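You operate a simulated robot arm through the tools that you are given. There is no shell and no other tool. Be economical: measure what you need, move in short steps, check, and stop when the job is done.

You run a simulated two-armed robot. Do the job below in one go: nothing can be reset, and whatever is moved stays where it is left.

TASK
Pick up the tee block with the smallest size on its label from the top of the fitting bench with one hand, pass it to the other hand and put it on the supply table top.

It is judged by the outcome, as a careful person would: the job done as asked, and still so three seconds after it is handed in. It fails if anything else is knocked over, pushed out of place, dropped, spilled or broken.

THE ROBOT
Two 7-joint arms with two-finger parallel grippers on one trunk, on a base that drives. Base frame: it is fixed to the floor where the robot stands at the start and does not move with it; the origin is under the middle of the robot, x ahead of it, y to its left, z up. Lengths are in m, angles in degrees, forces in N, time in s.
The left shoulder is at the start at [0.05, 0.168, 1.107], the right one opposite. With the tool pointing down near the work surface each hand reaches from about 0.2 to 0.66 m from the robot's upright axis, wherever it stands, measured 20 degrees to its own side. Places, roughly: supply table top (118x18 cm) [-1.8, -0.52, 0.84]. Payload 1.57 kg a hand.
The tool frame of a hand sits at the grasp point between the pads (the TCP): z along the fingers, y along the line on which they close. The tips reach 0.03 m beyond it. Largest opening 0.08 m; finger width 0.017, thickness 0.012; the body of the gripper, 0.04 by 0.082 m, starts 0.08 m behind the TCP.
Orientation is told as [roll, pitch, yaw] about the base's x, y, z axes, in that order, counted from this pose: with the fingers straight down and closing along the base's y, the tool's x points along the base's -x, its y along +y and its z along -z.

THE INTERFACE
- The arms move only by the tool play_rows. It takes "left_steps", "right_steps" or both (then of equal length, played together; a hand with none holds still); each is a list of rows, each a list of 7 numbers: the turn, a rotation vector about the tool's x, y, z in rad, then the shift along the tool's x, y, z in mm, then the finger opening in mm, from 0 to 80. In form: [[rx, ry, rz, x, y, z, jaw], ...]. A call has 1 to 20 rows; each row shifts and turns the commanded pose from where the row before left it, along the tool's axes as they then stand. Rows are played at 5 a second. More than 0.05 m and 8.6 degrees between two rows, or a gripper value outside its range, and nothing of the call is played. A pose out of reach is approached as far as the arm can. The call stops where the force on the tool passes 40 N (or 10 N more than at its start, if that is more) or the arm is blocked; 0.2 s more then pass. Each finger travels about 0.045 m/s and halts on what it meets, pressing with about 33 N; the grip force reading is that of the motor and also rises with nothing between the fingers. The clock runs only during rows and for 0.2 s after the last one: add rows that do not move to give the fingers time. It gives the time, the measured TCP pose, the force on the tool (base axes), the opening and the grip force at its end, in the units of the frame above (readings bear some noise), with the torque about the TCP (base axes, N m) and any sound that the robot's microphone picked up.
- Cameras (640 x 400 px; columns grow to the right, rows downward): "scene" is now at [0.1203, -0.0579, 1.3203]; the picture's right is [-0.52, -0.86, 0.00], its down [-0.48, 0.29, -0.82] and it looks along [0.71, -0.43, -0.57] (base axes); focal length 252 px, centre (320, 200). "left" rides on the left gripper at [0.072, 0.007, -0.122] in its tool frame; the picture's right is [-0.09, 1.00, 0.00], its down [-0.84, -0.08, -0.54] and it looks along [-0.54, -0.05, 0.84] (tool axes); focal length 238 px, centre (320, 200). "right" rides on the right gripper at [0.072, -0.007, -0.122] in its tool frame; the picture's right is [0.09, 1.00, 0.00], its down [-0.84, 0.08, -0.54] and it looks along [-0.54, 0.05, 0.84] (tool axes); focal length 238 px, centre (320, 200). There is no depth. A picture from a camera that has moved, and an enlarged one, comes with that camera's place and axes in the base frame and with its lens. The place of the scene camera against the robot may be out by one fixed shift of up to 0.018 m in any direction.
- snapshot(camera): a new picture of that camera. No time passes.
- raise_lower(by): slides the trunk up (or, below 0, down) by that many m; the arms and the scene camera ride with it, the base frame stays. It gives what a move gives, with no picture.
- roll_base(legs): drives the robot by 1 to 6 legs, each [ahead, left, turn to the left] in m, m and degrees, along the robot's own axes; the way and the turn of a leg run together, so that a leg with both is an arc; at most 1.5 m and 180 degrees a leg. The arms and the cameras ride along, it lands a little off, and it stops where it bumps. It gives what a move gives.
- head_to(pan, tilt): turns the head with the scene camera to pan (to the left, within 80 degrees either way) and tilt (down, from -29 to 69), counted from straight ahead of the robot. It gives what a move gives.
- zoom(camera, box): a new picture of the part [left, top, right, bottom] of that camera's present view, enlarged. No time passes.
- finish_job(): hands the job in; it is judged then, once.

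Go step by step. Nothing tells you exact positions but the pictures and the camera data: compare them with the known pose of the tool, close in by small moves and look again before you grip or let go. The budget is 120 turns and 108 pictures, counting those below and the enlarged ones. Unless the task says otherwise, let go and move clear before handing in, and close with one line.

The tools are called after "Call:" by a JSON object that holds its "op" and its "data". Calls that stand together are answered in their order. play_rows: Moves the arms, as the interface text tells. Its arguments: {"type":"object","properties":{"left_steps":{"type":"array","items":{"type":"array","items":{"type":"number"}}},"right_steps":{"type":"array","items":{"type":"array","items":{"type":"number"}}}},"required":[]} The other tools are called the same way: raise_lower (by) slides the trunk up or down; roll_base (legs) drives the base; head_to (pan, tilt) turns the head that bears the scene camera; snapshot (camera) takes a picture; zoom (camera, box) takes an enlarged picture of a part of a camera's view; finish_job () hands the job in.

At the start:

```text
clock: 0.0
left_ee_pos: [0.4687, -0.0655, 1.0883]
left_tool_rot: [-0.1, 0.0, 0.0]
left_contact_force: [0.3, 0.0, 0.3]
left_wrist_torque: [0.01, -0.01, 0.0]
left_gripper_width: 0.0799
left_finger_force: 0.1
right_ee_pos: [0.3116, -0.3574, 1.0656]
right_tool_rot: [-0.1, 0.0, -0.1]
right_contact_force: [-0.6, 0.5, -0.6]
right_wrist_torque: [-0.01, -0.01, 0.01]
right_gripper_width: 0.0799
right_finger_force: 0.0
trunk travel left (down, up): [-0.275, 0.168]
robot x, y, heading: [-0.0008, -0.0015, -0.0]
head pan, tilt: [-31.2, 34.4]
```

scene: 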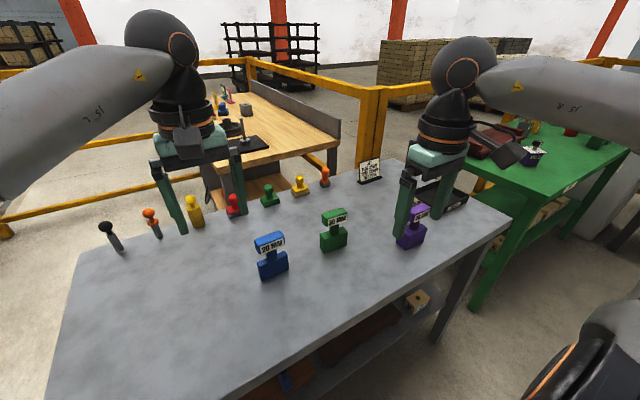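
right: 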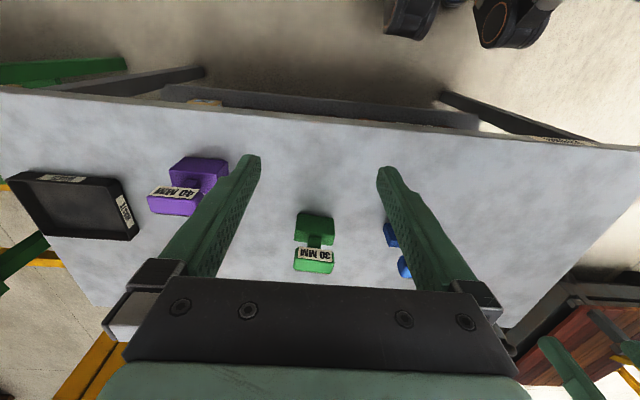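
left: 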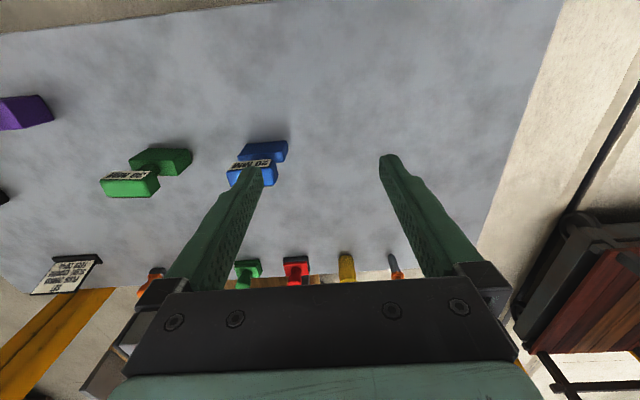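

I see a grey bench with three tee blocks (blue, green, purple) carrying labels, a placard and a tray. I'll enlarge the labels and the placard first.

Call:
{"op": "zoom", "data": {"camera": "scene", "box": [240, 180, 440, 290]}}

Call:
{"op": "zoom", "data": {"camera": "left", "box": [80, 120, 300, 260]}}

Call:
{"op": "zoom", "data": {"camera": "scene", "box": [330, 140, 480, 230]}}

```text
3.20 times, centred on (340, 235) of scene
camera zoom: at [0.1203, -0.0579, 1.3203], right [-0.52, -0.86, 0.0], down [-0.48, 0.29, -0.82], along [0.71, -0.43, -0.57], focal length 808 px, centre (256, 88)
```

zoom: 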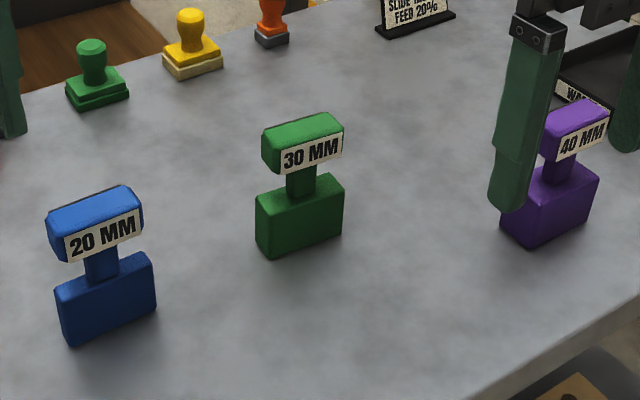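

```text
2.86 times, centred on (190, 190) of left
camera zoom: at [0.3973, -0.0584, 1.2099], right [0.09, 1.0, 0.0], down [0.84, -0.08, 0.54], along [0.54, -0.05, -0.84], focal length 681 px, centre (691, 229)
```

zoom: 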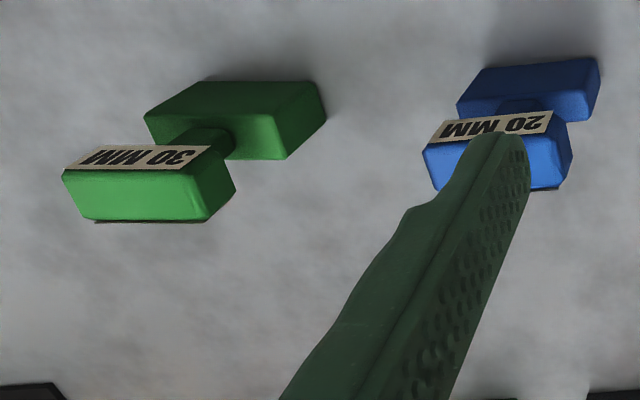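

```text
4.27 times, centred on (405, 185) of scene
camera zoom: at [0.1203, -0.0579, 1.3203], right [-0.52, -0.86, 0.0], down [-0.48, 0.29, -0.82], along [0.71, -0.43, -0.57], focal length 1077 px, centre (-43, 264)
```

zoom: 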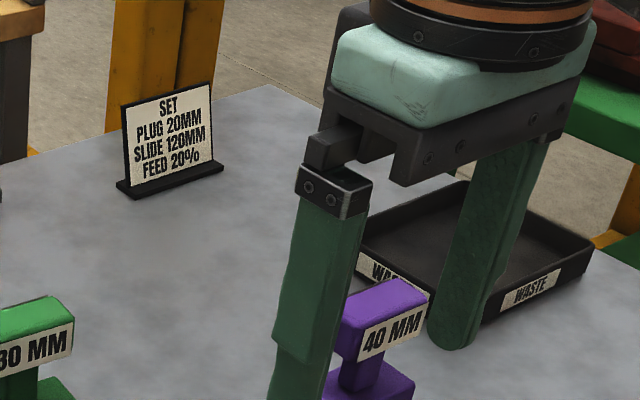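

The grey bench has 20/30/40 MM tees. I'll check the other benches for other tees and names, and look toward the supply table.

Call:
{"op": "zoom", "data": {"camera": "scene", "box": [480, 90, 640, 190]}}

Call:
{"op": "zoom", "data": {"camera": "scene", "box": [190, 70, 350, 170]}}

Call:
{"op": "head_to", "data": {"pan": -80, "tilt": 20}}

Call:
{"op": "snapshot", "data": {"camera": "scene"}}

Call:
{"op": "head_to", "data": {"pan": 40, "tilt": 30}}

Call:
{"op": "snapshot", "data": {"camera": "scene"}}

```text
4.00 times, centred on (560, 140) of scene
camera zoom: at [0.1203, -0.0579, 1.3203], right [-0.52, -0.86, 0.0], down [-0.48, 0.29, -0.82], along [0.71, -0.43, -0.57], focal length 1010 px, centre (-640, 440)
```

zoom: 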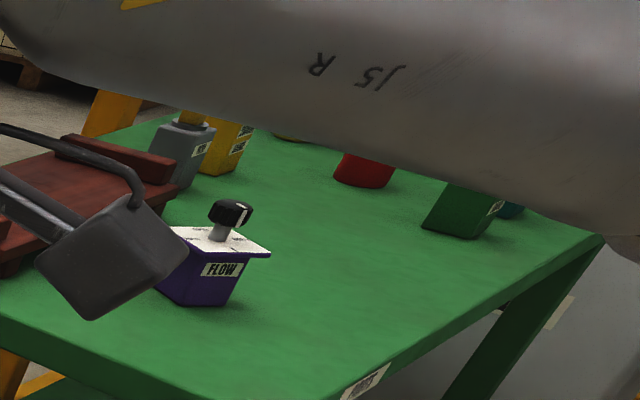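

```text
4.00 times, centred on (270, 120) of scene
camera zoom: at [0.1203, -0.0579, 1.3203], right [-0.52, -0.86, 0.0], down [-0.48, 0.29, -0.82], along [0.71, -0.43, -0.57], focal length 1010 px, centre (520, 520)
```

zoom: 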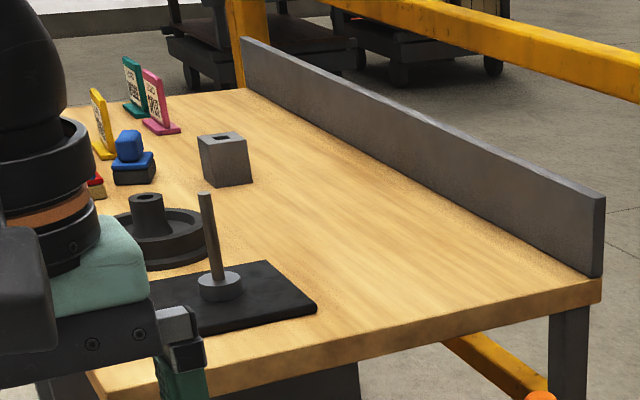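

```text
clock: 1.2
left_ee_pos: [0.4696, -0.0653, 1.0885]
left_tool_rot: [-0.1, 0.0, 0.0]
left_contact_force: [0.5, -0.3, 0.0]
left_wrist_torque: [0.05, 0.04, -0.03]
left_gripper_width: 0.08
left_finger_force: 0.0
right_ee_pos: [0.3106, -0.3576, 1.0669]
right_tool_rot: [0.0, 0.1, -0.1]
right_contact_force: [-0.1, -0.3, 0.3]
right_wrist_torque: [0.01, -0.03, -0.01]
right_gripper_width: 0.08
right_finger_force: 0.0
trunk travel left (down, up): [-0.275, 0.168]
robot x, y, heading: [0.0027, 0.0, -0.0]
head pan, tilt: [-80.0, 20.0]
```

```text
99 pictures are left
camera scene: at [0.0609, -0.1038, 1.3433], right [-0.98, -0.17, 0.0], down [-0.06, 0.34, -0.94], along [0.16, -0.93, -0.34], focal length 252 px, centre (320, 200)
```

scene: 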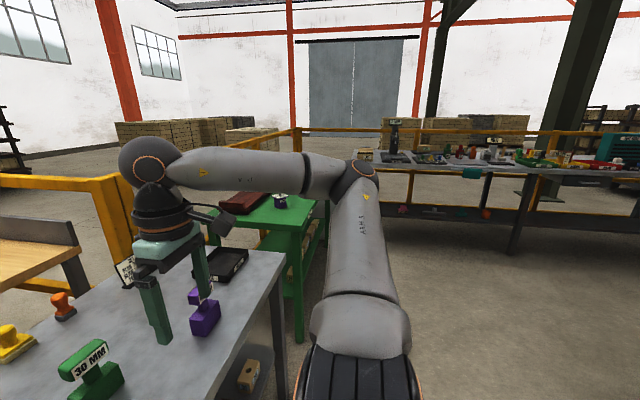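

```text
clock: 3.2
left_ee_pos: [0.4696, -0.0658, 1.0906]
left_tool_rot: [-0.1, 0.0, 0.0]
left_contact_force: [0.3, -0.7, 0.6]
left_wrist_torque: [-0.01, 0.0, -0.05]
left_gripper_width: 0.0801
left_finger_force: 0.0
right_ee_pos: [0.3116, -0.3573, 1.0666]
right_tool_rot: [0.1, 0.1, -0.1]
right_contact_force: [0.4, -0.7, -0.2]
right_wrist_torque: [-0.03, 0.0, 0.03]
right_gripper_width: 0.0802
right_finger_force: 0.0
trunk travel left (down, up): [-0.275, 0.168]
robot x, y, heading: [-0.0007, 0.0014, 0.2]
head pan, tilt: [40.0, 30.0]
```

```text
98 pictures are left
camera scene: at [0.114, 0.046, 1.3273], right [0.64, -0.77, 0.0], down [-0.38, -0.32, -0.87], along [0.66, 0.56, -0.5], focal length 252 px, centre (320, 200)
```

scene: 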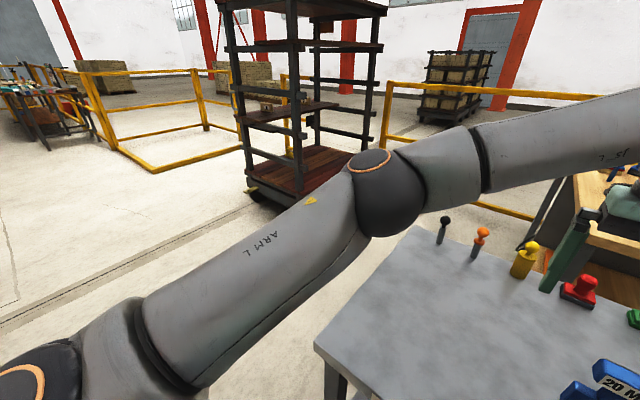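

The grey bench is the fitting bench, and the blue 20 MM tee stands near [0.53, -0.165]. The right hand will pick it and the left will receive it. First I move the left hand clear and bring the right hand above the tee, with both turned so they close along x.

Call:
{"op": "play_rows", "data": {"left_steps": [[0, 0, 0, 15, 38, 0, 80], [0, 0, 0, 15, 38, 0, 80], [0, 0, 0, 15, 38, 0, 80], [0, 0, 0, 15, 38, 0, 80], [0, 0, 0, 15, 38, 0, 80], [0, 0, 0, 15, 38, 0, 80], [0, 0, 0, 15, 38, 0, 80], [0, 0, 0, 15, 38, 0, 80], [0, 0, 0.1428, 0, 0, 0, 80], [0, 0, 0.1428, 0, 0, 0, 80], [0, 0, 0.1428, 0, 0, 0, 80], [0, 0, 0.1428, 0, 0, 0, 80], [0, 0, 0.1428, 0, 0, 0, 80], [0, 0, 0.1428, 0, 0, 0, 80], [0, 0, 0.1428, 0, 0, 0, 80], [0, 0, 0.1428, 0, 0, 0, 80], [0, 0, 0.1428, 0, 0, 0, 80], [0, 0, 0.1428, 0, 0, 0, 80], [0, 0, 0.1428, 0, 0, 0, 80]], "right_steps": [[0, 0, 0, -27, 22, 0, 80], [0, 0, 0, -27, 22, 0, 80], [0, 0, 0, -27, 22, 0, 80], [0, 0, 0, -27, 22, 0, 80], [0, 0, 0, -27, 22, 0, 80], [0, 0, 0, -27, 22, 0, 80], [0, 0, 0, -27, 22, 0, 80], [0, 0, 0, -27, 22, 0, 80], [0, 0, -0.1428, 0, 0, 0, 80], [0, 0, -0.1428, 0, 0, 0, 80], [0, 0, -0.1428, 0, 0, 0, 80], [0, 0, -0.1428, 0, 0, 0, 80], [0, 0, -0.1428, 0, 0, 0, 80], [0, 0, -0.1428, 0, 0, 0, 80], [0, 0, -0.1428, 0, 0, 0, 80], [0, 0, -0.1428, 0, 0, 0, 80], [0, 0, -0.1428, 0, 0, 0, 80], [0, 0, -0.1428, 0, 0, 0, 80], [0, 0, -0.1428, 0, 0, 0, 80]]}}

Call:
{"op": "head_to", "data": {"pan": -10, "tilt": 45}}

Call:
{"op": "snapshot", "data": {"camera": "right"}}

Call:
{"op": "snapshot", "data": {"camera": "scene"}}

```text
clock: 7.2
left_ee_pos: [0.2663, 0.1547, 1.0699]
left_tool_rot: [0.1, 0.0, -90.0]
left_contact_force: [-0.4, -0.9, -0.7]
left_wrist_torque: [0.0, 0.01, 0.02]
left_gripper_width: 0.08
left_finger_force: 0.1
left hand out of reach, approached as far as the arm can: row 16, 17, 18, 19
right_ee_pos: [0.2657, -0.097, 1.0532]
right_tool_rot: [-0.2, 0.0, 89.7]
right_contact_force: [-0.3, 0.4, 0.3]
right_wrist_torque: [0.0, -0.04, 0.01]
right_gripper_width: 0.08
right_finger_force: 0.0
right hand out of reach, approached as far as the arm can: row 8, 13, 14, 15, 16, 17, 18, 19
trunk travel left (down, up): [-0.275, 0.168]
robot x, y, heading: [0.0017, -0.0014, 0.1]
head pan, tilt: [40.0, 30.0]
```

```text
clock: 8.3
left_ee_pos: [0.2655, 0.1562, 1.0694]
left_tool_rot: [0.0, 0.1, -89.8]
left_contact_force: [0.4, 0.2, 0.5]
left_wrist_torque: [0.01, 0.02, -0.01]
left_gripper_width: 0.0804
left_finger_force: 0.0
right_ee_pos: [0.2665, -0.0968, 1.0535]
right_tool_rot: [-0.2, 0.0, 89.5]
right_contact_force: [0.2, 0.1, -0.2]
right_wrist_torque: [0.0, 0.0, 0.01]
right_gripper_width: 0.0797
right_finger_force: 0.1
trunk travel left (down, up): [-0.275, 0.168]
robot x, y, heading: [0.0022, -0.005, -0.0]
head pan, tilt: [-10.0, 45.0]
```

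```text
97 pictures are left
camera right: at [0.2738, -0.1693, 1.1763], right [-1.0, -0.08, 0.0], down [-0.07, 0.84, 0.54], along [-0.04, 0.54, -0.84], focal length 238 px, centre (320, 200)
```

right: 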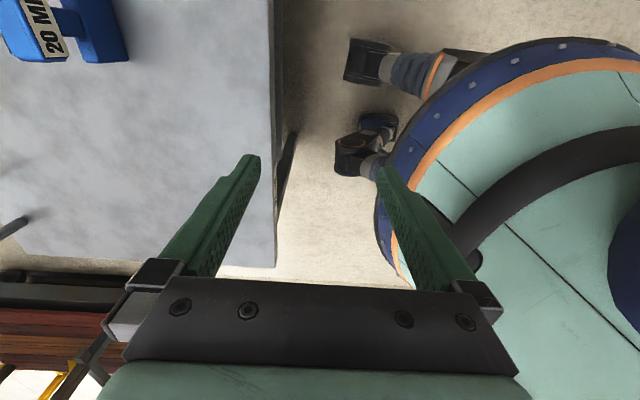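

```text
96 pictures are left
camera scene: at [0.1248, -0.0262, 1.3047], right [-0.17, -0.98, 0.0], down [-0.7, 0.12, -0.71], along [0.7, -0.12, -0.71], focal length 252 px, centre (320, 200)
```

scene: 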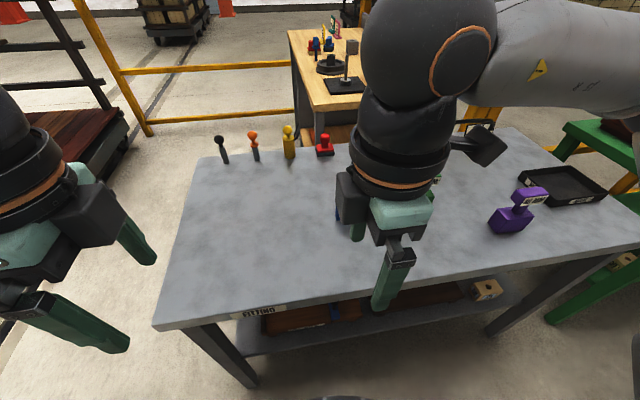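

The bench is marked FITTING, so it is the right one. The ±90° outward wrist turn cuts the reach, so I'll test turning the right hand the other way.

Call:
{"op": "play_rows", "data": {"right_steps": [[0, 0, 0.1428, 0, 0, 0, 80], [0, 0, 0.1428, 0, 0, 0, 80], [0, 0, 0.1428, 0, 0, 0, 80], [0, 0, 0.1428, 0, 0, 0, 80], [0, 0, 0.1428, 0, 0, 0, 80], [0, 0, 0.1428, 0, 0, 0, 80], [0, 0, 0.1428, 0, 0, 0, 80], [0, 0, 0.1428, 0, 0, 0, 80], [0, 0, 0.1428, 0, 0, 0, 80], [0, 0, 0.1428, 0, 0, 0, 80], [0, 0, 0.1428, 0, 0, 0, 80], [0, 0, 0, 15, 0, 20, 80], [0, 0, 0, 15, 0, 20, 80], [0, 0, 0, 15, 0, 20, 80], [0, 0, 0, 15, 0, 20, 80], [0, 0, 0.1428, 0, 0, 0, 80], [0, 0, 0.1428, 0, 0, 0, 80], [0, 0, 0.1428, 0, 0, 0, 80], [0, 0, 0.1428, 0, 0, 0, 80], [0, 0, 0.1428, 0, 0, 0, 80]]}}

Call:
{"op": "snapshot", "data": {"camera": "right"}}

```text
clock: 11.6
left_ee_pos: [0.2672, 0.155, 1.0684]
left_tool_rot: [0.0, 0.0, -89.9]
left_contact_force: [0.1, -0.8, 0.0]
left_wrist_torque: [0.03, 0.0, -0.01]
left_gripper_width: 0.0801
left_finger_force: 0.1
right_ee_pos: [0.2206, -0.0988, 0.9847]
right_tool_rot: [0.7, -0.1, -0.9]
right_contact_force: [9.2, -6.4, 6.1]
right_wrist_torque: [0.66, 1.62, 0.49]
right_gripper_width: 0.0798
right_finger_force: 0.1
right hand out of reach, approached as far as the arm can: row 15
trunk travel left (down, up): [-0.275, 0.168]
robot x, y, heading: [-0.0005, 0.0025, -0.2]
head pan, tilt: [-10.0, 45.0]
stopped in row 16 (right hand): the force on the tool passed its limit (the readings are from after the stop); the commanded pose is now the measured one
```

```text
95 pictures are left
camera right: at [0.149, -0.1058, 1.1069], right [-0.08, 1.0, 0.01], down [0.84, 0.06, 0.55], along [0.54, 0.05, -0.84], focal length 238 px, centre (320, 200)
```

right: 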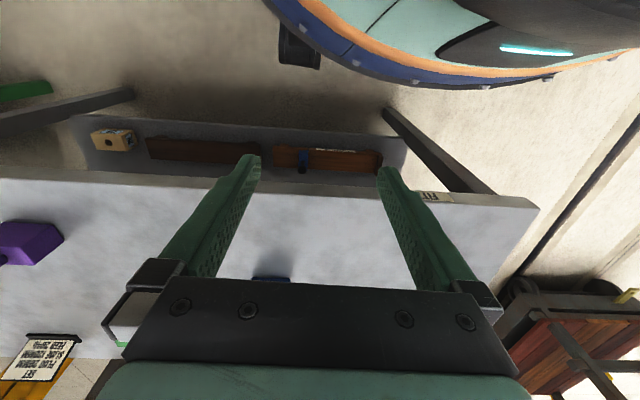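

The right hand was pulled in against something and its command was reset there. I'll move it back out and turn it at a moderate reach.

Call:
{"op": "play_rows", "data": {"right_steps": [[0, 0, 0, -20, -20, -3, 80], [0, 0, 0, -20, -20, -3, 80], [0, 0, 0, -20, -20, 0, 80], [0, 0, 0, -20, -20, 0, 80], [0, 0, 0, -20, -20, 0, 80], [0, 0, 0, -20, -20, 0, 80], [0, 0, 0, -20, -20, 0, 80], [0, 0, 0, -20, -10, 0, 80], [0, 0, 0.1428, 0, 0, 0, 80], [0, 0, 0.1428, 0, 0, 0, 80], [0, 0, 0.1428, 0, 0, 0, 80], [0, 0, 0.1428, 0, 0, 0, 80], [0, 0, 0.1428, 0, 0, 0, 80], [0, 0, 0.1428, 0, 0, 0, 80], [0, 0, 0.1428, 0, 0, 0, 80], [0, 0, 0.1428, 0, 0, 0, 80], [0, 0, 0.1428, 0, 0, 0, 80]]}}

Call:
{"op": "snapshot", "data": {"camera": "right"}}

Call:
{"op": "snapshot", "data": {"camera": "scene"}}

```text
clock: 15.2
left_ee_pos: [0.2649, 0.1564, 1.0687]
left_tool_rot: [0.0, 0.0, -89.8]
left_contact_force: [-0.5, 0.5, -0.4]
left_wrist_torque: [0.01, 0.04, 0.01]
left_gripper_width: 0.08
left_finger_force: 0.1
right_ee_pos: [0.3769, -0.2511, 0.989]
right_tool_rot: [0.4, 0.7, -74.5]
right_contact_force: [0.0, 0.1, 0.7]
right_wrist_torque: [0.01, 0.0, 0.0]
right_gripper_width: 0.08
right_finger_force: 0.1
trunk travel left (down, up): [-0.275, 0.168]
robot x, y, heading: [0.0013, -0.001, -0.0]
head pan, tilt: [-10.0, 45.0]
```

```text
94 pictures are left
camera right: at [0.353, -0.185, 1.1124], right [0.94, 0.35, 0.01], down [0.29, -0.79, 0.53], along [0.19, -0.5, -0.85], focal length 238 px, centre (320, 200)
```

right: 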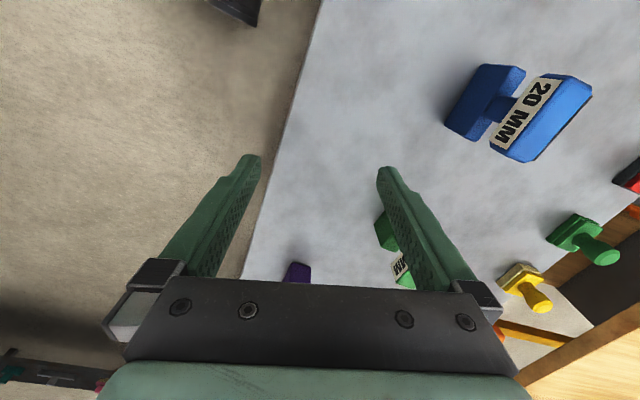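

```text
93 pictures are left
camera scene: at [0.1248, -0.0262, 1.3047], right [-0.17, -0.98, 0.0], down [-0.7, 0.12, -0.71], along [0.7, -0.12, -0.71], focal length 252 px, centre (320, 200)
```

scene: 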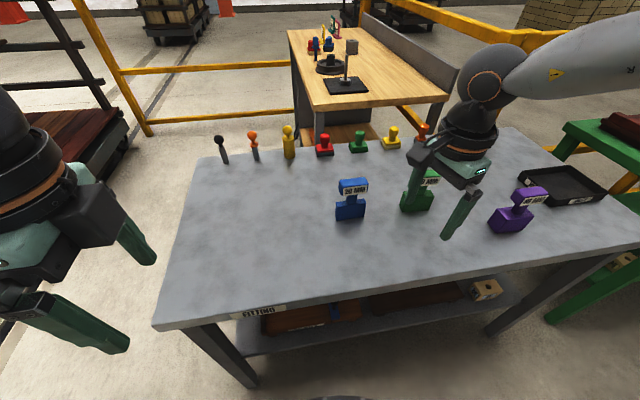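

The right hand turns fine this way. I'll zoom on the tee from both cameras to measure it.

Call:
{"op": "zoom", "data": {"camera": "right", "box": [430, 50, 610, 170]}}

Call:
{"op": "zoom", "data": {"camera": "scene", "box": [300, 160, 400, 230]}}

```text
3.33 times, centred on (520, 110) of right
camera zoom: at [0.353, -0.185, 1.1124], right [0.94, 0.35, 0.01], down [0.29, -0.79, 0.53], along [0.19, -0.5, -0.85], focal length 794 px, centre (-347, 500)
```

zoom: 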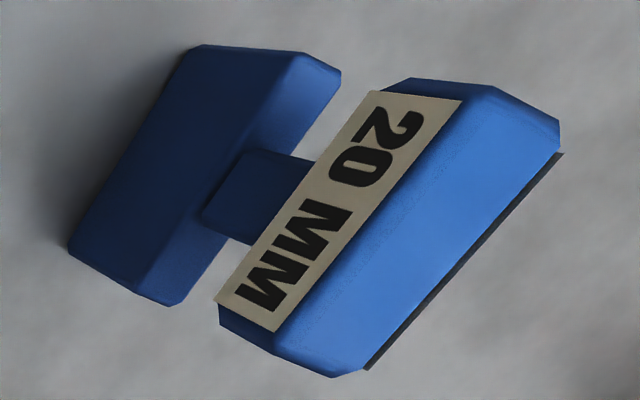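

```text
5.71 times, centred on (350, 195) of scene
camera zoom: at [0.1248, -0.0262, 1.3047], right [-0.17, -0.98, 0.0], down [-0.7, 0.12, -0.71], along [0.7, -0.12, -0.71], focal length 1443 px, centre (149, 229)
```

zoom: 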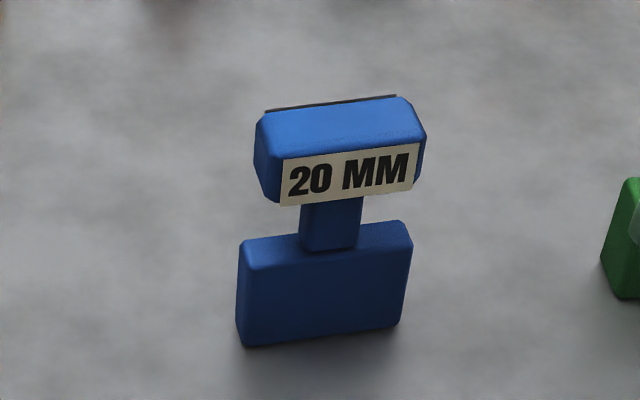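

The blue tee head is centred near [0.545, -0.169, 0.90], about 60 mm along y and 30 mm deep. I'll hover the right hand over the right half of its head.

Call:
{"op": "play_rows", "data": {"right_steps": [[0, 0, 0.144, 0, 0, 0, 80], [0, 0, 0.144, 0, 0, 0, 80], [0, 0, 0, 17.5, 42, 0, 80], [0, 0, 0, 17.5, 42, 0, 80], [0, 0, 0, 17.5, 42, 0, 80], [0, 0, 0, 17.5, 41, 0, 80], [0, 0, 0, 0, 0, 0, 80]]}}

Call:
{"op": "snapshot", "data": {"camera": "right"}}

Call:
{"op": "snapshot", "data": {"camera": "scene"}}

```text
clock: 16.8
left_ee_pos: [0.2669, 0.1554, 1.068]
left_tool_rot: [0.0, 0.0, -89.9]
left_contact_force: [-0.4, 0.6, 0.2]
left_wrist_torque: [0.02, -0.01, -0.03]
left_gripper_width: 0.0801
left_finger_force: 0.1
right_ee_pos: [0.516, -0.202, 0.9916]
right_tool_rot: [0.2, 0.8, -91.0]
right_contact_force: [0.3, -0.1, 0.4]
right_wrist_torque: [0.02, -0.01, -0.05]
right_gripper_width: 0.0801
right_finger_force: 0.0
right hand out of reach, approached as far as the arm can: row 6
trunk travel left (down, up): [-0.275, 0.168]
robot x, y, heading: [0.0013, 0.0006, 0.1]
head pan, tilt: [-10.0, 45.0]
```

```text
90 pictures are left
camera right: at [0.5119, -0.1323, 1.1143], right [1.0, 0.07, 0.01], down [0.06, -0.85, 0.53], along [0.04, -0.53, -0.85], focal length 238 px, centre (320, 200)
```

right: 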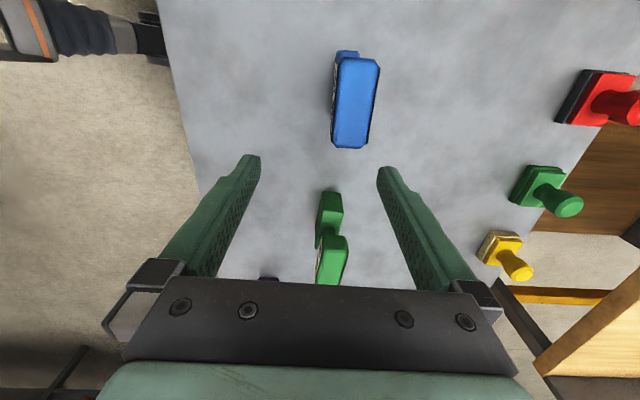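

```text
89 pictures are left
camera scene: at [0.1251, -0.0263, 1.3046], right [-0.17, -0.98, 0.0], down [-0.7, 0.12, -0.71], along [0.7, -0.12, -0.71], focal length 252 px, centre (320, 200)
```

scene: 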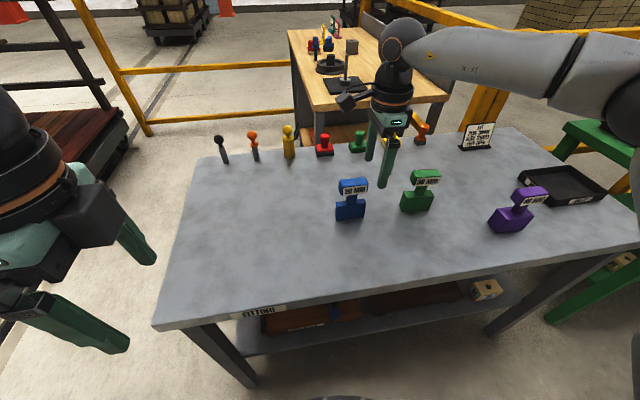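

Row 6 ran out of reach about 3 cm short in x. Raising the trunk brings the shoulder level with the wrist, so I'll try that for more reach.

Call:
{"op": "raise_lower", "data": {"by": 0.1}}

Call:
{"op": "play_rows", "data": {"right_steps": [[0, 0, 0, 0, 0, 30, 80], [0, 0, 0, 0, 0, 30, 80], [0, 0, 0, 5, 0, 30, 80], [0, 0, 0, 5, 10, 10, 80], [0, 0, 0, 4, 10, 0, 80], [0, 0, 0, 4, 9, 0, 80], [0, 0, 0, 0, 0, 0, 80]]}}

```text
clock: 18.1
left_ee_pos: [0.2667, 0.1559, 1.1687]
left_tool_rot: [0.0, 0.0, -89.8]
left_contact_force: [0.8, 0.6, 0.0]
left_wrist_torque: [-0.05, -0.03, 0.01]
left_gripper_width: 0.0801
left_finger_force: 0.0
right_ee_pos: [0.5149, -0.2029, 1.0908]
right_tool_rot: [0.3, 0.9, -91.0]
right_contact_force: [-0.9, 0.6, -0.1]
right_wrist_torque: [0.0, -0.01, 0.0]
right_gripper_width: 0.0801
right_finger_force: 0.1
trunk travel left (down, up): [-0.375, 0.068]
robot x, y, heading: [0.0012, -0.0006, -0.1]
head pan, tilt: [-10.0, 45.0]
```

```text
clock: 19.7
left_ee_pos: [0.2668, 0.1556, 1.1679]
left_tool_rot: [0.1, -0.1, -89.8]
left_contact_force: [0.1, 0.6, -0.3]
left_wrist_torque: [0.04, 0.01, 0.0]
left_gripper_width: 0.08
left_finger_force: 0.1
right_ee_pos: [0.5089, -0.212, 1.0064]
right_tool_rot: [0.3, 0.8, -91.1]
right_contact_force: [0.9, -0.4, 0.8]
right_wrist_torque: [0.02, 0.0, 0.0]
right_gripper_width: 0.08
right_finger_force: 0.1
right hand out of reach, approached as far as the arm can: row 2, 3, 4, 5, 6
trunk travel left (down, up): [-0.375, 0.068]
robot x, y, heading: [-0.0009, -0.0009, -0.2]
head pan, tilt: [-10.0, 45.0]
```

Lower relative to the shoulder is worse, so the limit is in the wrist joints. I'll check the clearance between the base and the bench to see whether I can drive closer.

Call:
{"op": "head_to", "data": {"pan": 0, "tilt": 69}}

Call:
{"op": "snapshot", "data": {"camera": "scene"}}

Call:
{"op": "snapshot", "data": {"camera": "left"}}

```text
clock: 20.6
left_ee_pos: [0.2669, 0.1554, 1.1691]
left_tool_rot: [0.0, -0.1, -89.9]
left_contact_force: [-1.2, 0.4, 0.2]
left_wrist_torque: [0.02, 0.01, 0.0]
left_gripper_width: 0.0796
left_finger_force: 0.0
right_ee_pos: [0.5086, -0.2126, 1.0069]
right_tool_rot: [0.3, 0.9, -91.0]
right_contact_force: [0.2, -0.5, 0.3]
right_wrist_torque: [0.02, 0.0, 0.01]
right_gripper_width: 0.08
right_finger_force: 0.1
trunk travel left (down, up): [-0.375, 0.068]
robot x, y, heading: [0.0007, 0.0002, -0.2]
head pan, tilt: [0.0, 68.8]
```

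```text
88 pictures are left
camera scene: at [0.1007, -0.0122, 1.3758], right [0.0, -1.0, 0.0], down [-0.93, 0.0, -0.36], along [0.36, 0.0, -0.93], focal length 252 px, centre (320, 200)
```

scene: 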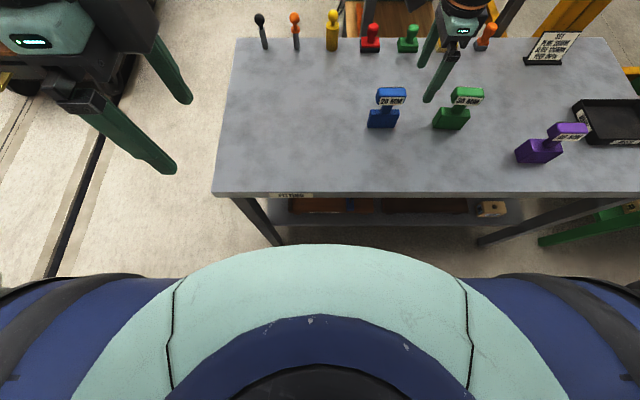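

```text
87 pictures are left
camera left: at [0.2727, 0.2283, 1.2895], right [1.0, -0.09, 0.0], down [-0.08, -0.84, 0.54], along [-0.05, -0.54, -0.84], focal length 238 px, centre (320, 200)
```

left: 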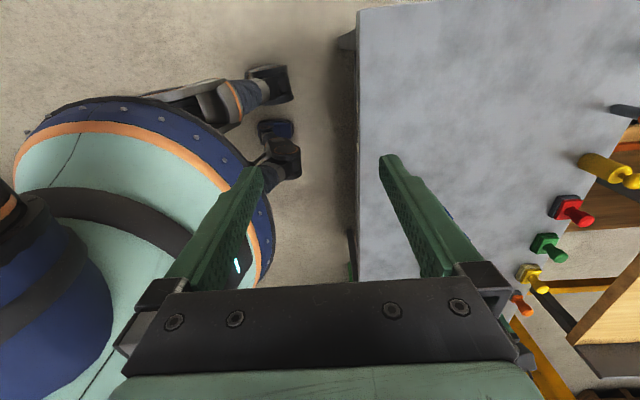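

There are more than 10 cm of clear space between the robot body and the bench edge. I'll drive 6 cm ahead and then line up over the tee again.

Call:
{"op": "roll_base", "data": {"legs": [[0.06, 0, 0]]}}

Call:
{"op": "snapshot", "data": {"camera": "right"}}

```text
clock: 21.5
left_ee_pos: [0.3259, 0.1556, 1.1678]
left_tool_rot: [0.0, 0.0, -89.9]
left_contact_force: [0.4, 0.3, 0.4]
left_wrist_torque: [0.03, 0.02, 0.01]
left_gripper_width: 0.0801
left_finger_force: 0.1
right_ee_pos: [0.5688, -0.2123, 1.0054]
right_tool_rot: [0.3, 0.9, -91.0]
right_contact_force: [-0.6, -0.6, 0.2]
right_wrist_torque: [0.0, 0.0, 0.01]
right_gripper_width: 0.0801
right_finger_force: 0.0
trunk travel left (down, up): [-0.375, 0.068]
robot x, y, heading: [0.0601, -0.0005, -0.0]
head pan, tilt: [0.0, 68.8]
```

```text
86 pictures are left
camera right: at [0.5644, -0.1426, 1.129], right [1.0, 0.08, 0.01], down [0.06, -0.85, 0.53], along [0.04, -0.53, -0.85], focal length 238 px, centre (320, 200)
```

right: 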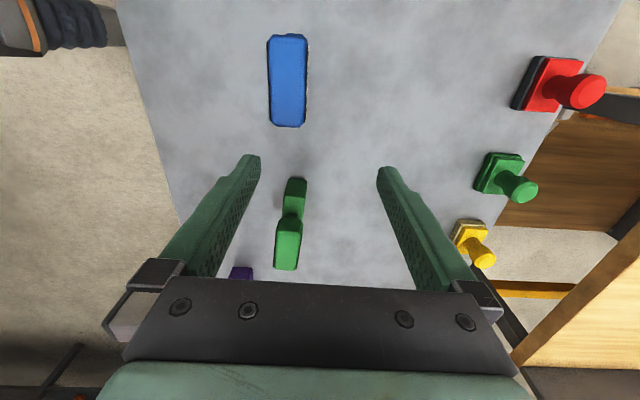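

The head centre measures [0.541, -0.168]. I'll shift the hand over its right half, then descend with the trunk so the arm posture stays the same.

Call:
{"op": "play_rows", "data": {"right_steps": [[0, 0, 0, 14, -14, 0, 80], [0, 0, 0, 14, -14, 0, 80], [0, 0, 0, 0, 0, 0, 80]]}}

Call:
{"op": "raise_lower", "data": {"by": -0.045}}

Call:
{"op": "snapshot", "data": {"camera": "right"}}

Call:
{"op": "snapshot", "data": {"camera": "scene"}}

```text
clock: 22.3
left_ee_pos: [0.3269, 0.1548, 1.1681]
left_tool_rot: [0.1, 0.0, -89.9]
left_contact_force: [0.3, -0.2, -0.1]
left_wrist_torque: [0.01, 0.0, -0.01]
left_gripper_width: 0.0799
left_finger_force: 0.1
right_ee_pos: [0.5414, -0.1843, 1.0066]
right_tool_rot: [0.3, 1.0, -91.0]
right_contact_force: [-0.6, -0.3, -0.1]
right_wrist_torque: [0.04, 0.02, 0.0]
right_gripper_width: 0.0804
right_finger_force: 0.1
trunk travel left (down, up): [-0.375, 0.068]
robot x, y, heading: [0.0634, 0.0005, -0.1]
head pan, tilt: [0.0, 68.8]
```

```text
clock: 23.2
left_ee_pos: [0.3257, 0.156, 1.1232]
left_tool_rot: [0.0, 0.0, -89.9]
left_contact_force: [-0.1, 0.2, 0.3]
left_wrist_torque: [0.0, -0.02, 0.0]
left_gripper_width: 0.0805
left_finger_force: 0.0
right_ee_pos: [0.5402, -0.1843, 0.9617]
right_tool_rot: [0.3, 0.9, -91.0]
right_contact_force: [0.1, 0.0, 0.0]
right_wrist_torque: [0.03, -0.01, -0.01]
right_gripper_width: 0.08
right_finger_force: 0.0
trunk travel left (down, up): [-0.33, 0.113]
robot x, y, heading: [0.0596, -0.0016, -0.2]
head pan, tilt: [0.0, 68.8]
```

```text
85 pictures are left
camera right: at [0.536, -0.1142, 1.0851], right [1.0, 0.08, 0.01], down [0.06, -0.85, 0.53], along [0.05, -0.53, -0.85], focal length 238 px, centre (320, 200)
```

right: 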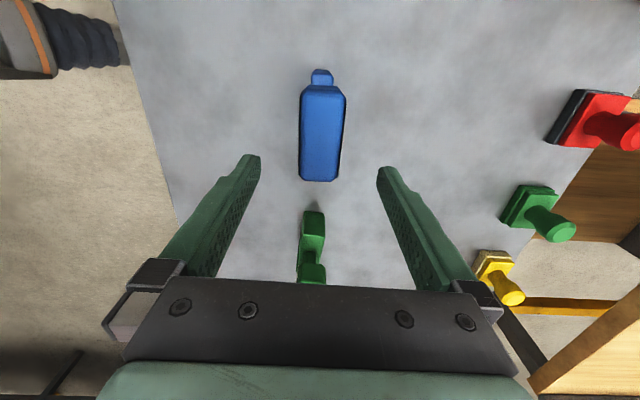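

```text
84 pictures are left
camera scene: at [0.1603, -0.0121, 1.3308], right [0.0, -1.0, 0.0], down [-0.93, 0.0, -0.36], along [0.36, 0.0, -0.93], focal length 252 px, centre (320, 200)
```

scene: 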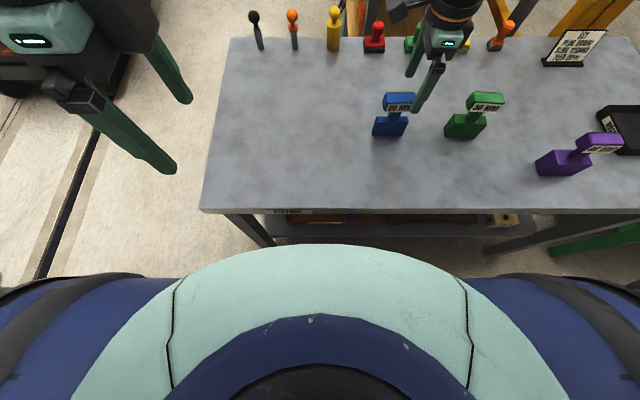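

The fingers straddle the head centrally. I'll lower the trunk 6 cm and check.

Call:
{"op": "raise_lower", "data": {"by": -0.06}}

Call:
{"op": "snapshot", "data": {"camera": "right"}}

Call:
{"op": "zoom", "data": {"camera": "scene", "box": [340, 60, 500, 160]}}

```text
clock: 24.2
left_ee_pos: [0.325, 0.1559, 1.0637]
left_tool_rot: [0.0, 0.0, -89.9]
left_contact_force: [0.9, 0.0, 0.3]
left_wrist_torque: [0.03, 0.02, 0.02]
left_gripper_width: 0.08
left_finger_force: 0.1
right_ee_pos: [0.5412, -0.1846, 0.9016]
right_tool_rot: [0.2, 0.9, -91.1]
right_contact_force: [0.8, -0.2, -0.7]
right_wrist_torque: [0.0, 0.02, -0.02]
right_gripper_width: 0.0801
right_finger_force: 0.1
trunk travel left (down, up): [-0.27, 0.173]
robot x, y, heading: [0.0606, 0.0002, 0.0]
head pan, tilt: [0.0, 68.8]
```

```text
83 pictures are left
camera right: at [0.536, -0.1142, 1.0251], right [1.0, 0.08, 0.01], down [0.06, -0.85, 0.53], along [0.05, -0.53, -0.85], focal length 238 px, centre (320, 200)
```

right: 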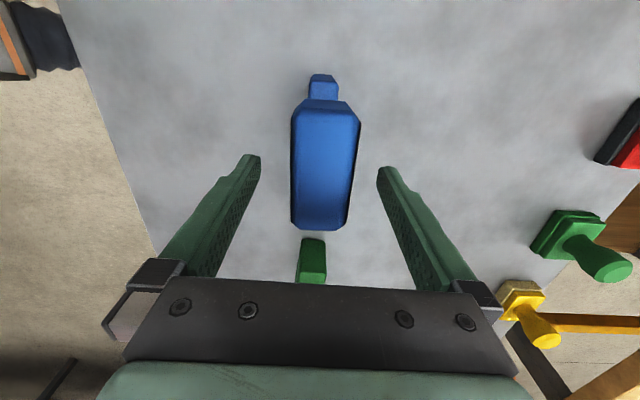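

```text
4.00 times, centred on (420, 110) of scene
camera zoom: at [0.1603, -0.0121, 1.2708], right [0.0, -1.0, 0.0], down [-0.93, 0.0, -0.36], along [0.36, 0.0, -0.93], focal length 1010 px, centre (-80, 560)
```

zoom: 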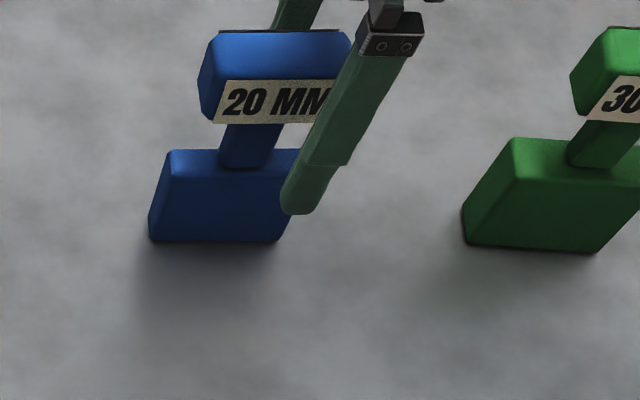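

The fingers are around the right half of the head at the right height. I'll close now.

Call:
{"op": "play_rows", "data": {"right_steps": [[0, 0, 0, 0, 0, 0, 50], [0, 0, 0, 0, 0, 0, 40], [0, 0, 0, 0, 0, 0, 30], [0, 0, 0, 0, 0, 0, 20], [0, 0, 0, 0, 0, 0, 10], [0, 0, 0, 0, 0, 0, 10], [0, 0, 0, 0, 0, 0, 10]]}}

Call:
{"op": "snapshot", "data": {"camera": "right"}}

```text
clock: 25.8
left_ee_pos: [0.3268, 0.1564, 1.0635]
left_tool_rot: [0.0, 0.0, -90.0]
left_contact_force: [-0.3, -0.5, 0.1]
left_wrist_torque: [0.03, -0.01, 0.03]
left_gripper_width: 0.0801
left_finger_force: 0.1
right_ee_pos: [0.5395, -0.1848, 0.9027]
right_tool_rot: [0.3, 0.9, -91.1]
right_contact_force: [-0.1, -0.3, 0.0]
right_wrist_torque: [-0.02, 0.05, -0.01]
right_gripper_width: 0.0295
right_finger_force: 32.8
trunk travel left (down, up): [-0.27, 0.173]
robot x, y, heading: [0.0615, 0.0014, -0.0]
head pan, tilt: [0.0, 68.8]
```

```text
81 pictures are left
camera right: at [0.5361, -0.1142, 1.025], right [1.0, 0.08, 0.01], down [0.06, -0.85, 0.53], along [0.05, -0.53, -0.85], focal length 238 px, centre (320, 200)
```

right: 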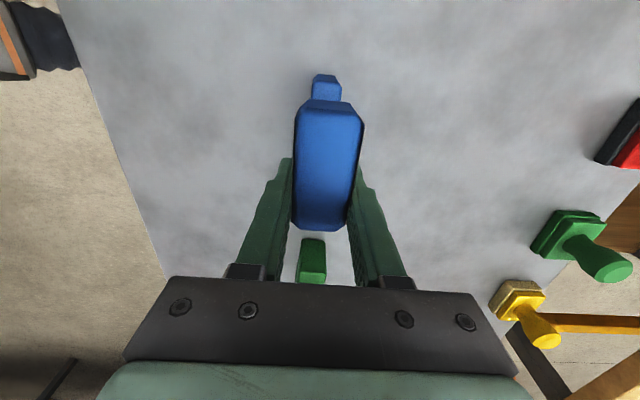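

Gripped at 29.5 mm with full force. I'll lift with the trunk and check that the tee comes along.

Call:
{"op": "raise_lower", "data": {"by": 0.15}}

Call:
{"op": "snapshot", "data": {"camera": "right"}}

Call:
{"op": "snapshot", "data": {"camera": "scene"}}

```text
clock: 27.6
left_ee_pos: [0.3271, 0.1561, 1.2135]
left_tool_rot: [-0.1, -0.1, -89.9]
left_contact_force: [-0.6, -0.3, -0.4]
left_wrist_torque: [0.01, 0.02, -0.03]
left_gripper_width: 0.0802
left_finger_force: 0.0
right_ee_pos: [0.5414, -0.1843, 1.0524]
right_tool_rot: [0.3, 0.9, -91.0]
right_contact_force: [0.5, 0.7, -1.3]
right_wrist_torque: [0.02, -0.01, 0.0]
right_gripper_width: 0.0294
right_finger_force: 33.3
trunk travel left (down, up): [-0.42, 0.023]
robot x, y, heading: [0.0575, -0.0015, 0.2]
head pan, tilt: [0.0, 68.8]
```

```text
80 pictures are left
camera right: at [0.5363, -0.1143, 1.1748], right [1.0, 0.08, 0.01], down [0.06, -0.85, 0.53], along [0.05, -0.53, -0.85], focal length 238 px, centre (320, 200)
```

right: 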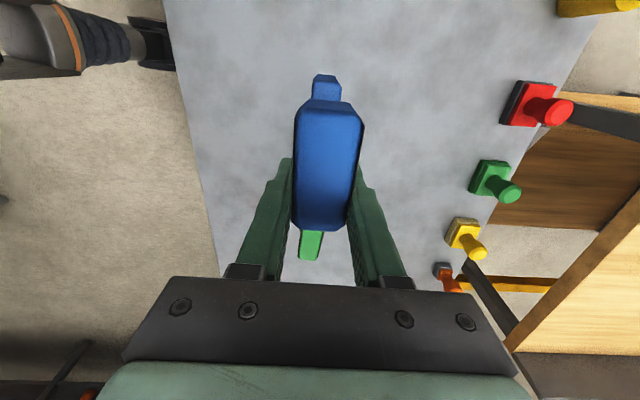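

```text
79 pictures are left
camera scene: at [0.1607, -0.0121, 1.4207], right [0.0, -1.0, 0.0], down [-0.93, 0.0, -0.36], along [0.36, 0.0, -0.93], focal length 252 px, centre (320, 200)
```

scene: 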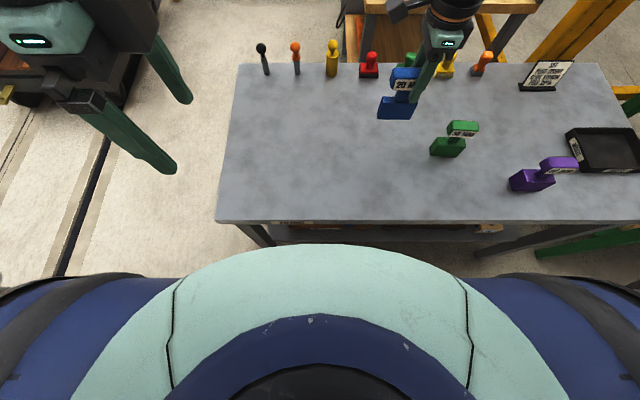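

The tee is lifted cleanly. I'll back the robot off 25 cm so the handover is not above the bench, and meanwhile turn the left hand the other way at a comfortable reach.

Call:
{"op": "roll_base", "data": {"legs": [[-0.25, 0, 0]]}}

Call:
{"op": "play_rows", "data": {"left_steps": [[0, 0, -0.1428, 0, 0, 0, 80], [0, 0, -0.1428, 0, 0, 0, 80], [0, 0, -0.1428, 0, 0, 0, 80], [0, 0, -0.1428, 0, 0, 0, 80], [0, 0, -0.1428, 0, 0, 0, 80], [0, 0, -0.1428, 0, 0, 0, 80], [0, 0, -0.1428, 0, 0, 0, 80], [0, 0, -0.1428, 0, 0, 0, 80], [0, 0, -0.1428, 0, 0, 0, 80], [0, 0, -0.1428, 0, 0, 0, 80], [0, 0, -0.1428, 0, 0, 0, 80], [0, 0, 0, -15, 15, 10, 80], [0, 0, 0, -15, 15, 10, 80], [0, 0, 0, -15, 15, 10, 80], [0, 0, 0, -15, 15, 10, 80], [0, 0, 0, -15, 15, 10, 80], [0, 0, 0, -15, 15, 10, 80], [0, 0, 0, -15, 15, 10, 80], [0, 0, 0, 0, 15, 10, 80]]}}

```text
clock: 29.4
left_ee_pos: [0.0749, 0.1568, 1.2131]
left_tool_rot: [0.0, 0.0, -89.8]
left_contact_force: [-0.4, 0.1, -0.5]
left_wrist_torque: [0.02, -0.05, -0.04]
left_gripper_width: 0.0802
left_finger_force: 0.0
right_ee_pos: [0.292, -0.1838, 1.0521]
right_tool_rot: [0.4, 0.9, -90.9]
right_contact_force: [0.0, 0.1, -1.4]
right_wrist_torque: [-0.02, -0.02, -0.02]
right_gripper_width: 0.0295
right_finger_force: 33.1
trunk travel left (down, up): [-0.42, 0.023]
robot x, y, heading: [-0.1861, 0.0032, 0.2]
head pan, tilt: [0.0, 68.8]
```

```text
clock: 33.4
left_ee_pos: [0.1811, 0.2782, 1.1341]
left_tool_rot: [-0.1, 0.1, 0.2]
left_contact_force: [-0.8, 0.4, -0.1]
left_wrist_torque: [0.01, -0.02, 0.05]
left_gripper_width: 0.0801
left_finger_force: 0.0
right_ee_pos: [0.2915, -0.1839, 1.053]
right_tool_rot: [0.3, 0.8, -91.0]
right_contact_force: [0.3, -0.2, -1.1]
right_wrist_torque: [-0.01, 0.01, -0.02]
right_gripper_width: 0.0292
right_finger_force: 33.5
trunk travel left (down, up): [-0.42, 0.023]
robot x, y, heading: [-0.1901, -0.0005, 0.3]
head pan, tilt: [0.0, 68.8]
```

The tee hangs in the right hand. Next I turn the left hand to close along x and draw the right hand in toward the middle.

Call:
{"op": "play_rows", "data": {"left_steps": [[0, 0, -0.1428, 0, 0, 0, 80], [0, 0, -0.1428, 0, 0, 0, 80], [0, 0, -0.1428, 0, 0, 0, 80], [0, 0, -0.1428, 0, 0, 0, 80], [0, 0, -0.1428, 0, 0, 0, 80], [0, 0, -0.1428, 0, 0, 0, 80], [0, 0, -0.1428, 0, 0, 0, 80], [0, 0, -0.1428, 0, 0, 0, 80], [0, 0, -0.1428, 0, 0, 0, 80], [0, 0, -0.1428, 0, 0, 0, 80], [0, 0, -0.1428, 0, 0, 0, 80]], "right_steps": [[0, 0, 0, 0, -10, 0, 10], [0, 0, 0, 0, -10, 0, 10], [0, 0, 0, 0, -10, 0, 10], [0, 0, 0, 0, -10, 0, 10], [0, 0, 0, 10, -10, 0, 10], [0, 0, 0, 10, -10, 0, 10], [0, 0, 0, 10, -10, 0, 10], [0, 0, 0, 10, 0, 0, 10], [0, 0, 0, 10, 0, 0, 10], [0, 0, 0, 10, 0, 0, 10], [0, 0, 0, 0, 0, 0, 10]]}}

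Call:
{"op": "head_to", "data": {"pan": 0, "tilt": 50}}

Call:
{"op": "snapshot", "data": {"camera": "scene"}}

```text
clock: 35.8
left_ee_pos: [0.1825, 0.2773, 1.1334]
left_tool_rot: [-0.1, 0.0, 90.5]
left_contact_force: [0.3, -0.7, -0.8]
left_wrist_torque: [0.0, 0.0, 0.02]
left_gripper_width: 0.0802
left_finger_force: 0.0
right_ee_pos: [0.2197, -0.1276, 1.0525]
right_tool_rot: [0.4, 1.2, -90.9]
right_contact_force: [0.1, 0.1, 0.7]
right_wrist_torque: [-0.01, -0.02, 0.0]
right_gripper_width: 0.0294
right_finger_force: 33.4
right hand out of reach, approached as far as the arm can: row 10
trunk travel left (down, up): [-0.42, 0.023]
robot x, y, heading: [-0.1889, -0.002, 0.1]
head pan, tilt: [0.0, 68.8]
```

```text
clock: 36.6
left_ee_pos: [0.1813, 0.2763, 1.1343]
left_tool_rot: [0.0, 0.0, 90.1]
left_contact_force: [-0.1, 1.2, 0.1]
left_wrist_torque: [0.01, 0.02, 0.01]
left_gripper_width: 0.0799
left_finger_force: 0.0
right_ee_pos: [0.2195, -0.1271, 1.0539]
right_tool_rot: [0.3, 1.1, -91.0]
right_contact_force: [0.2, -0.2, -1.1]
right_wrist_torque: [-0.06, 0.0, 0.01]
right_gripper_width: 0.0291
right_finger_force: 32.7
trunk travel left (down, up): [-0.42, 0.023]
robot x, y, heading: [-0.1888, 0.0018, 0.2]
head pan, tilt: [0.0, 50.0]
```

```text
78 pictures are left
camera scene: at [-0.0676, -0.0122, 1.4427], right [0.0, -1.0, 0.0], down [-0.77, 0.0, -0.64], along [0.64, 0.0, -0.77], focal length 252 px, centre (320, 200)
```

scene: 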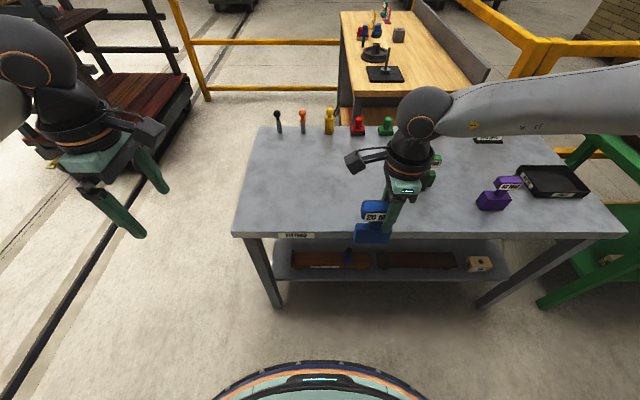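

Right-hand tee is now near [0.22, -0.11, 1.05]. I'll tilt the left hand about 75° so its fingers point to the right.

Call:
{"op": "play_rows", "data": {"left_steps": [[0, 0.131, 0, 0, 0, 0, 80], [0, 0.131, 0, 0, 0, 0, 80], [0, 0.131, 0, 0, 0, 0, 80], [0, 0.131, 0, 0, 0, 0, 80], [0, 0.131, 0, 0, 0, 0, 80], [0, 0.131, 0, 0, 0, 0, 80], [0, 0.131, 0, 0, 0, 0, 80], [0, 0.131, 0, 0, 0, 0, 80], [0, 0.131, 0, 0, 0, 0, 80], [0, 0.131, 0, 0, 0, 0, 80], [0, 0, 0, 0, 0, 0, 80]]}}

Call:
{"op": "snapshot", "data": {"camera": "left"}}

Call:
{"op": "snapshot", "data": {"camera": "scene"}}

```text
clock: 39.0
left_ee_pos: [0.1818, 0.2753, 1.134]
left_tool_rot: [-0.2, 75.2, 90.0]
left_contact_force: [0.1, -0.9, -0.1]
left_wrist_torque: [0.03, -0.02, 0.0]
left_gripper_width: 0.0798
left_finger_force: 0.0
right_ee_pos: [0.22, -0.129, 1.0534]
right_tool_rot: [0.5, 1.1, -90.9]
right_contact_force: [0.5, 0.4, -1.3]
right_wrist_torque: [-0.04, 0.0, 0.03]
right_gripper_width: 0.0296
right_finger_force: 33.3
trunk travel left (down, up): [-0.42, 0.023]
robot x, y, heading: [-0.1861, -0.0018, -0.1]
head pan, tilt: [0.0, 50.0]
```

```text
77 pictures are left
camera left: at [0.1741, 0.3762, 1.2333], right [-1.0, 0.02, -0.09], down [0.08, 0.74, -0.67], along [0.05, -0.67, -0.74], focal length 238 px, centre (320, 200)
```

left: 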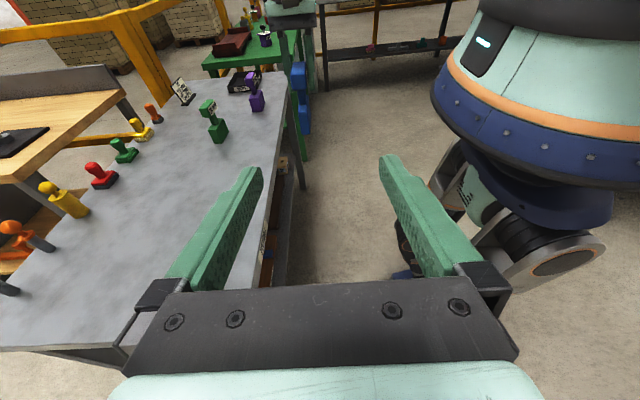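

```text
76 pictures are left
camera scene: at [-0.0677, -0.0123, 1.4427], right [0.0, -1.0, 0.0], down [-0.77, 0.0, -0.64], along [0.64, 0.0, -0.77], focal length 252 px, centre (320, 200)
```

scene: 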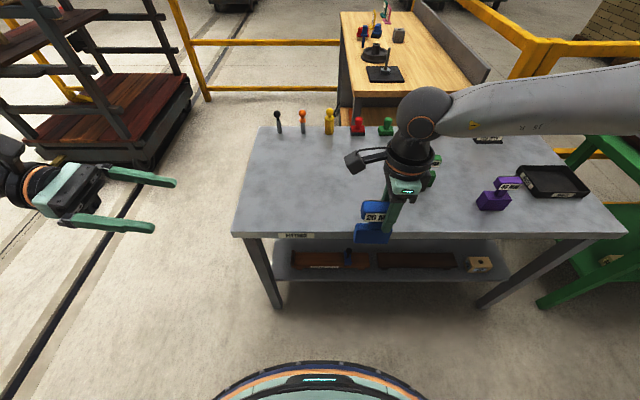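

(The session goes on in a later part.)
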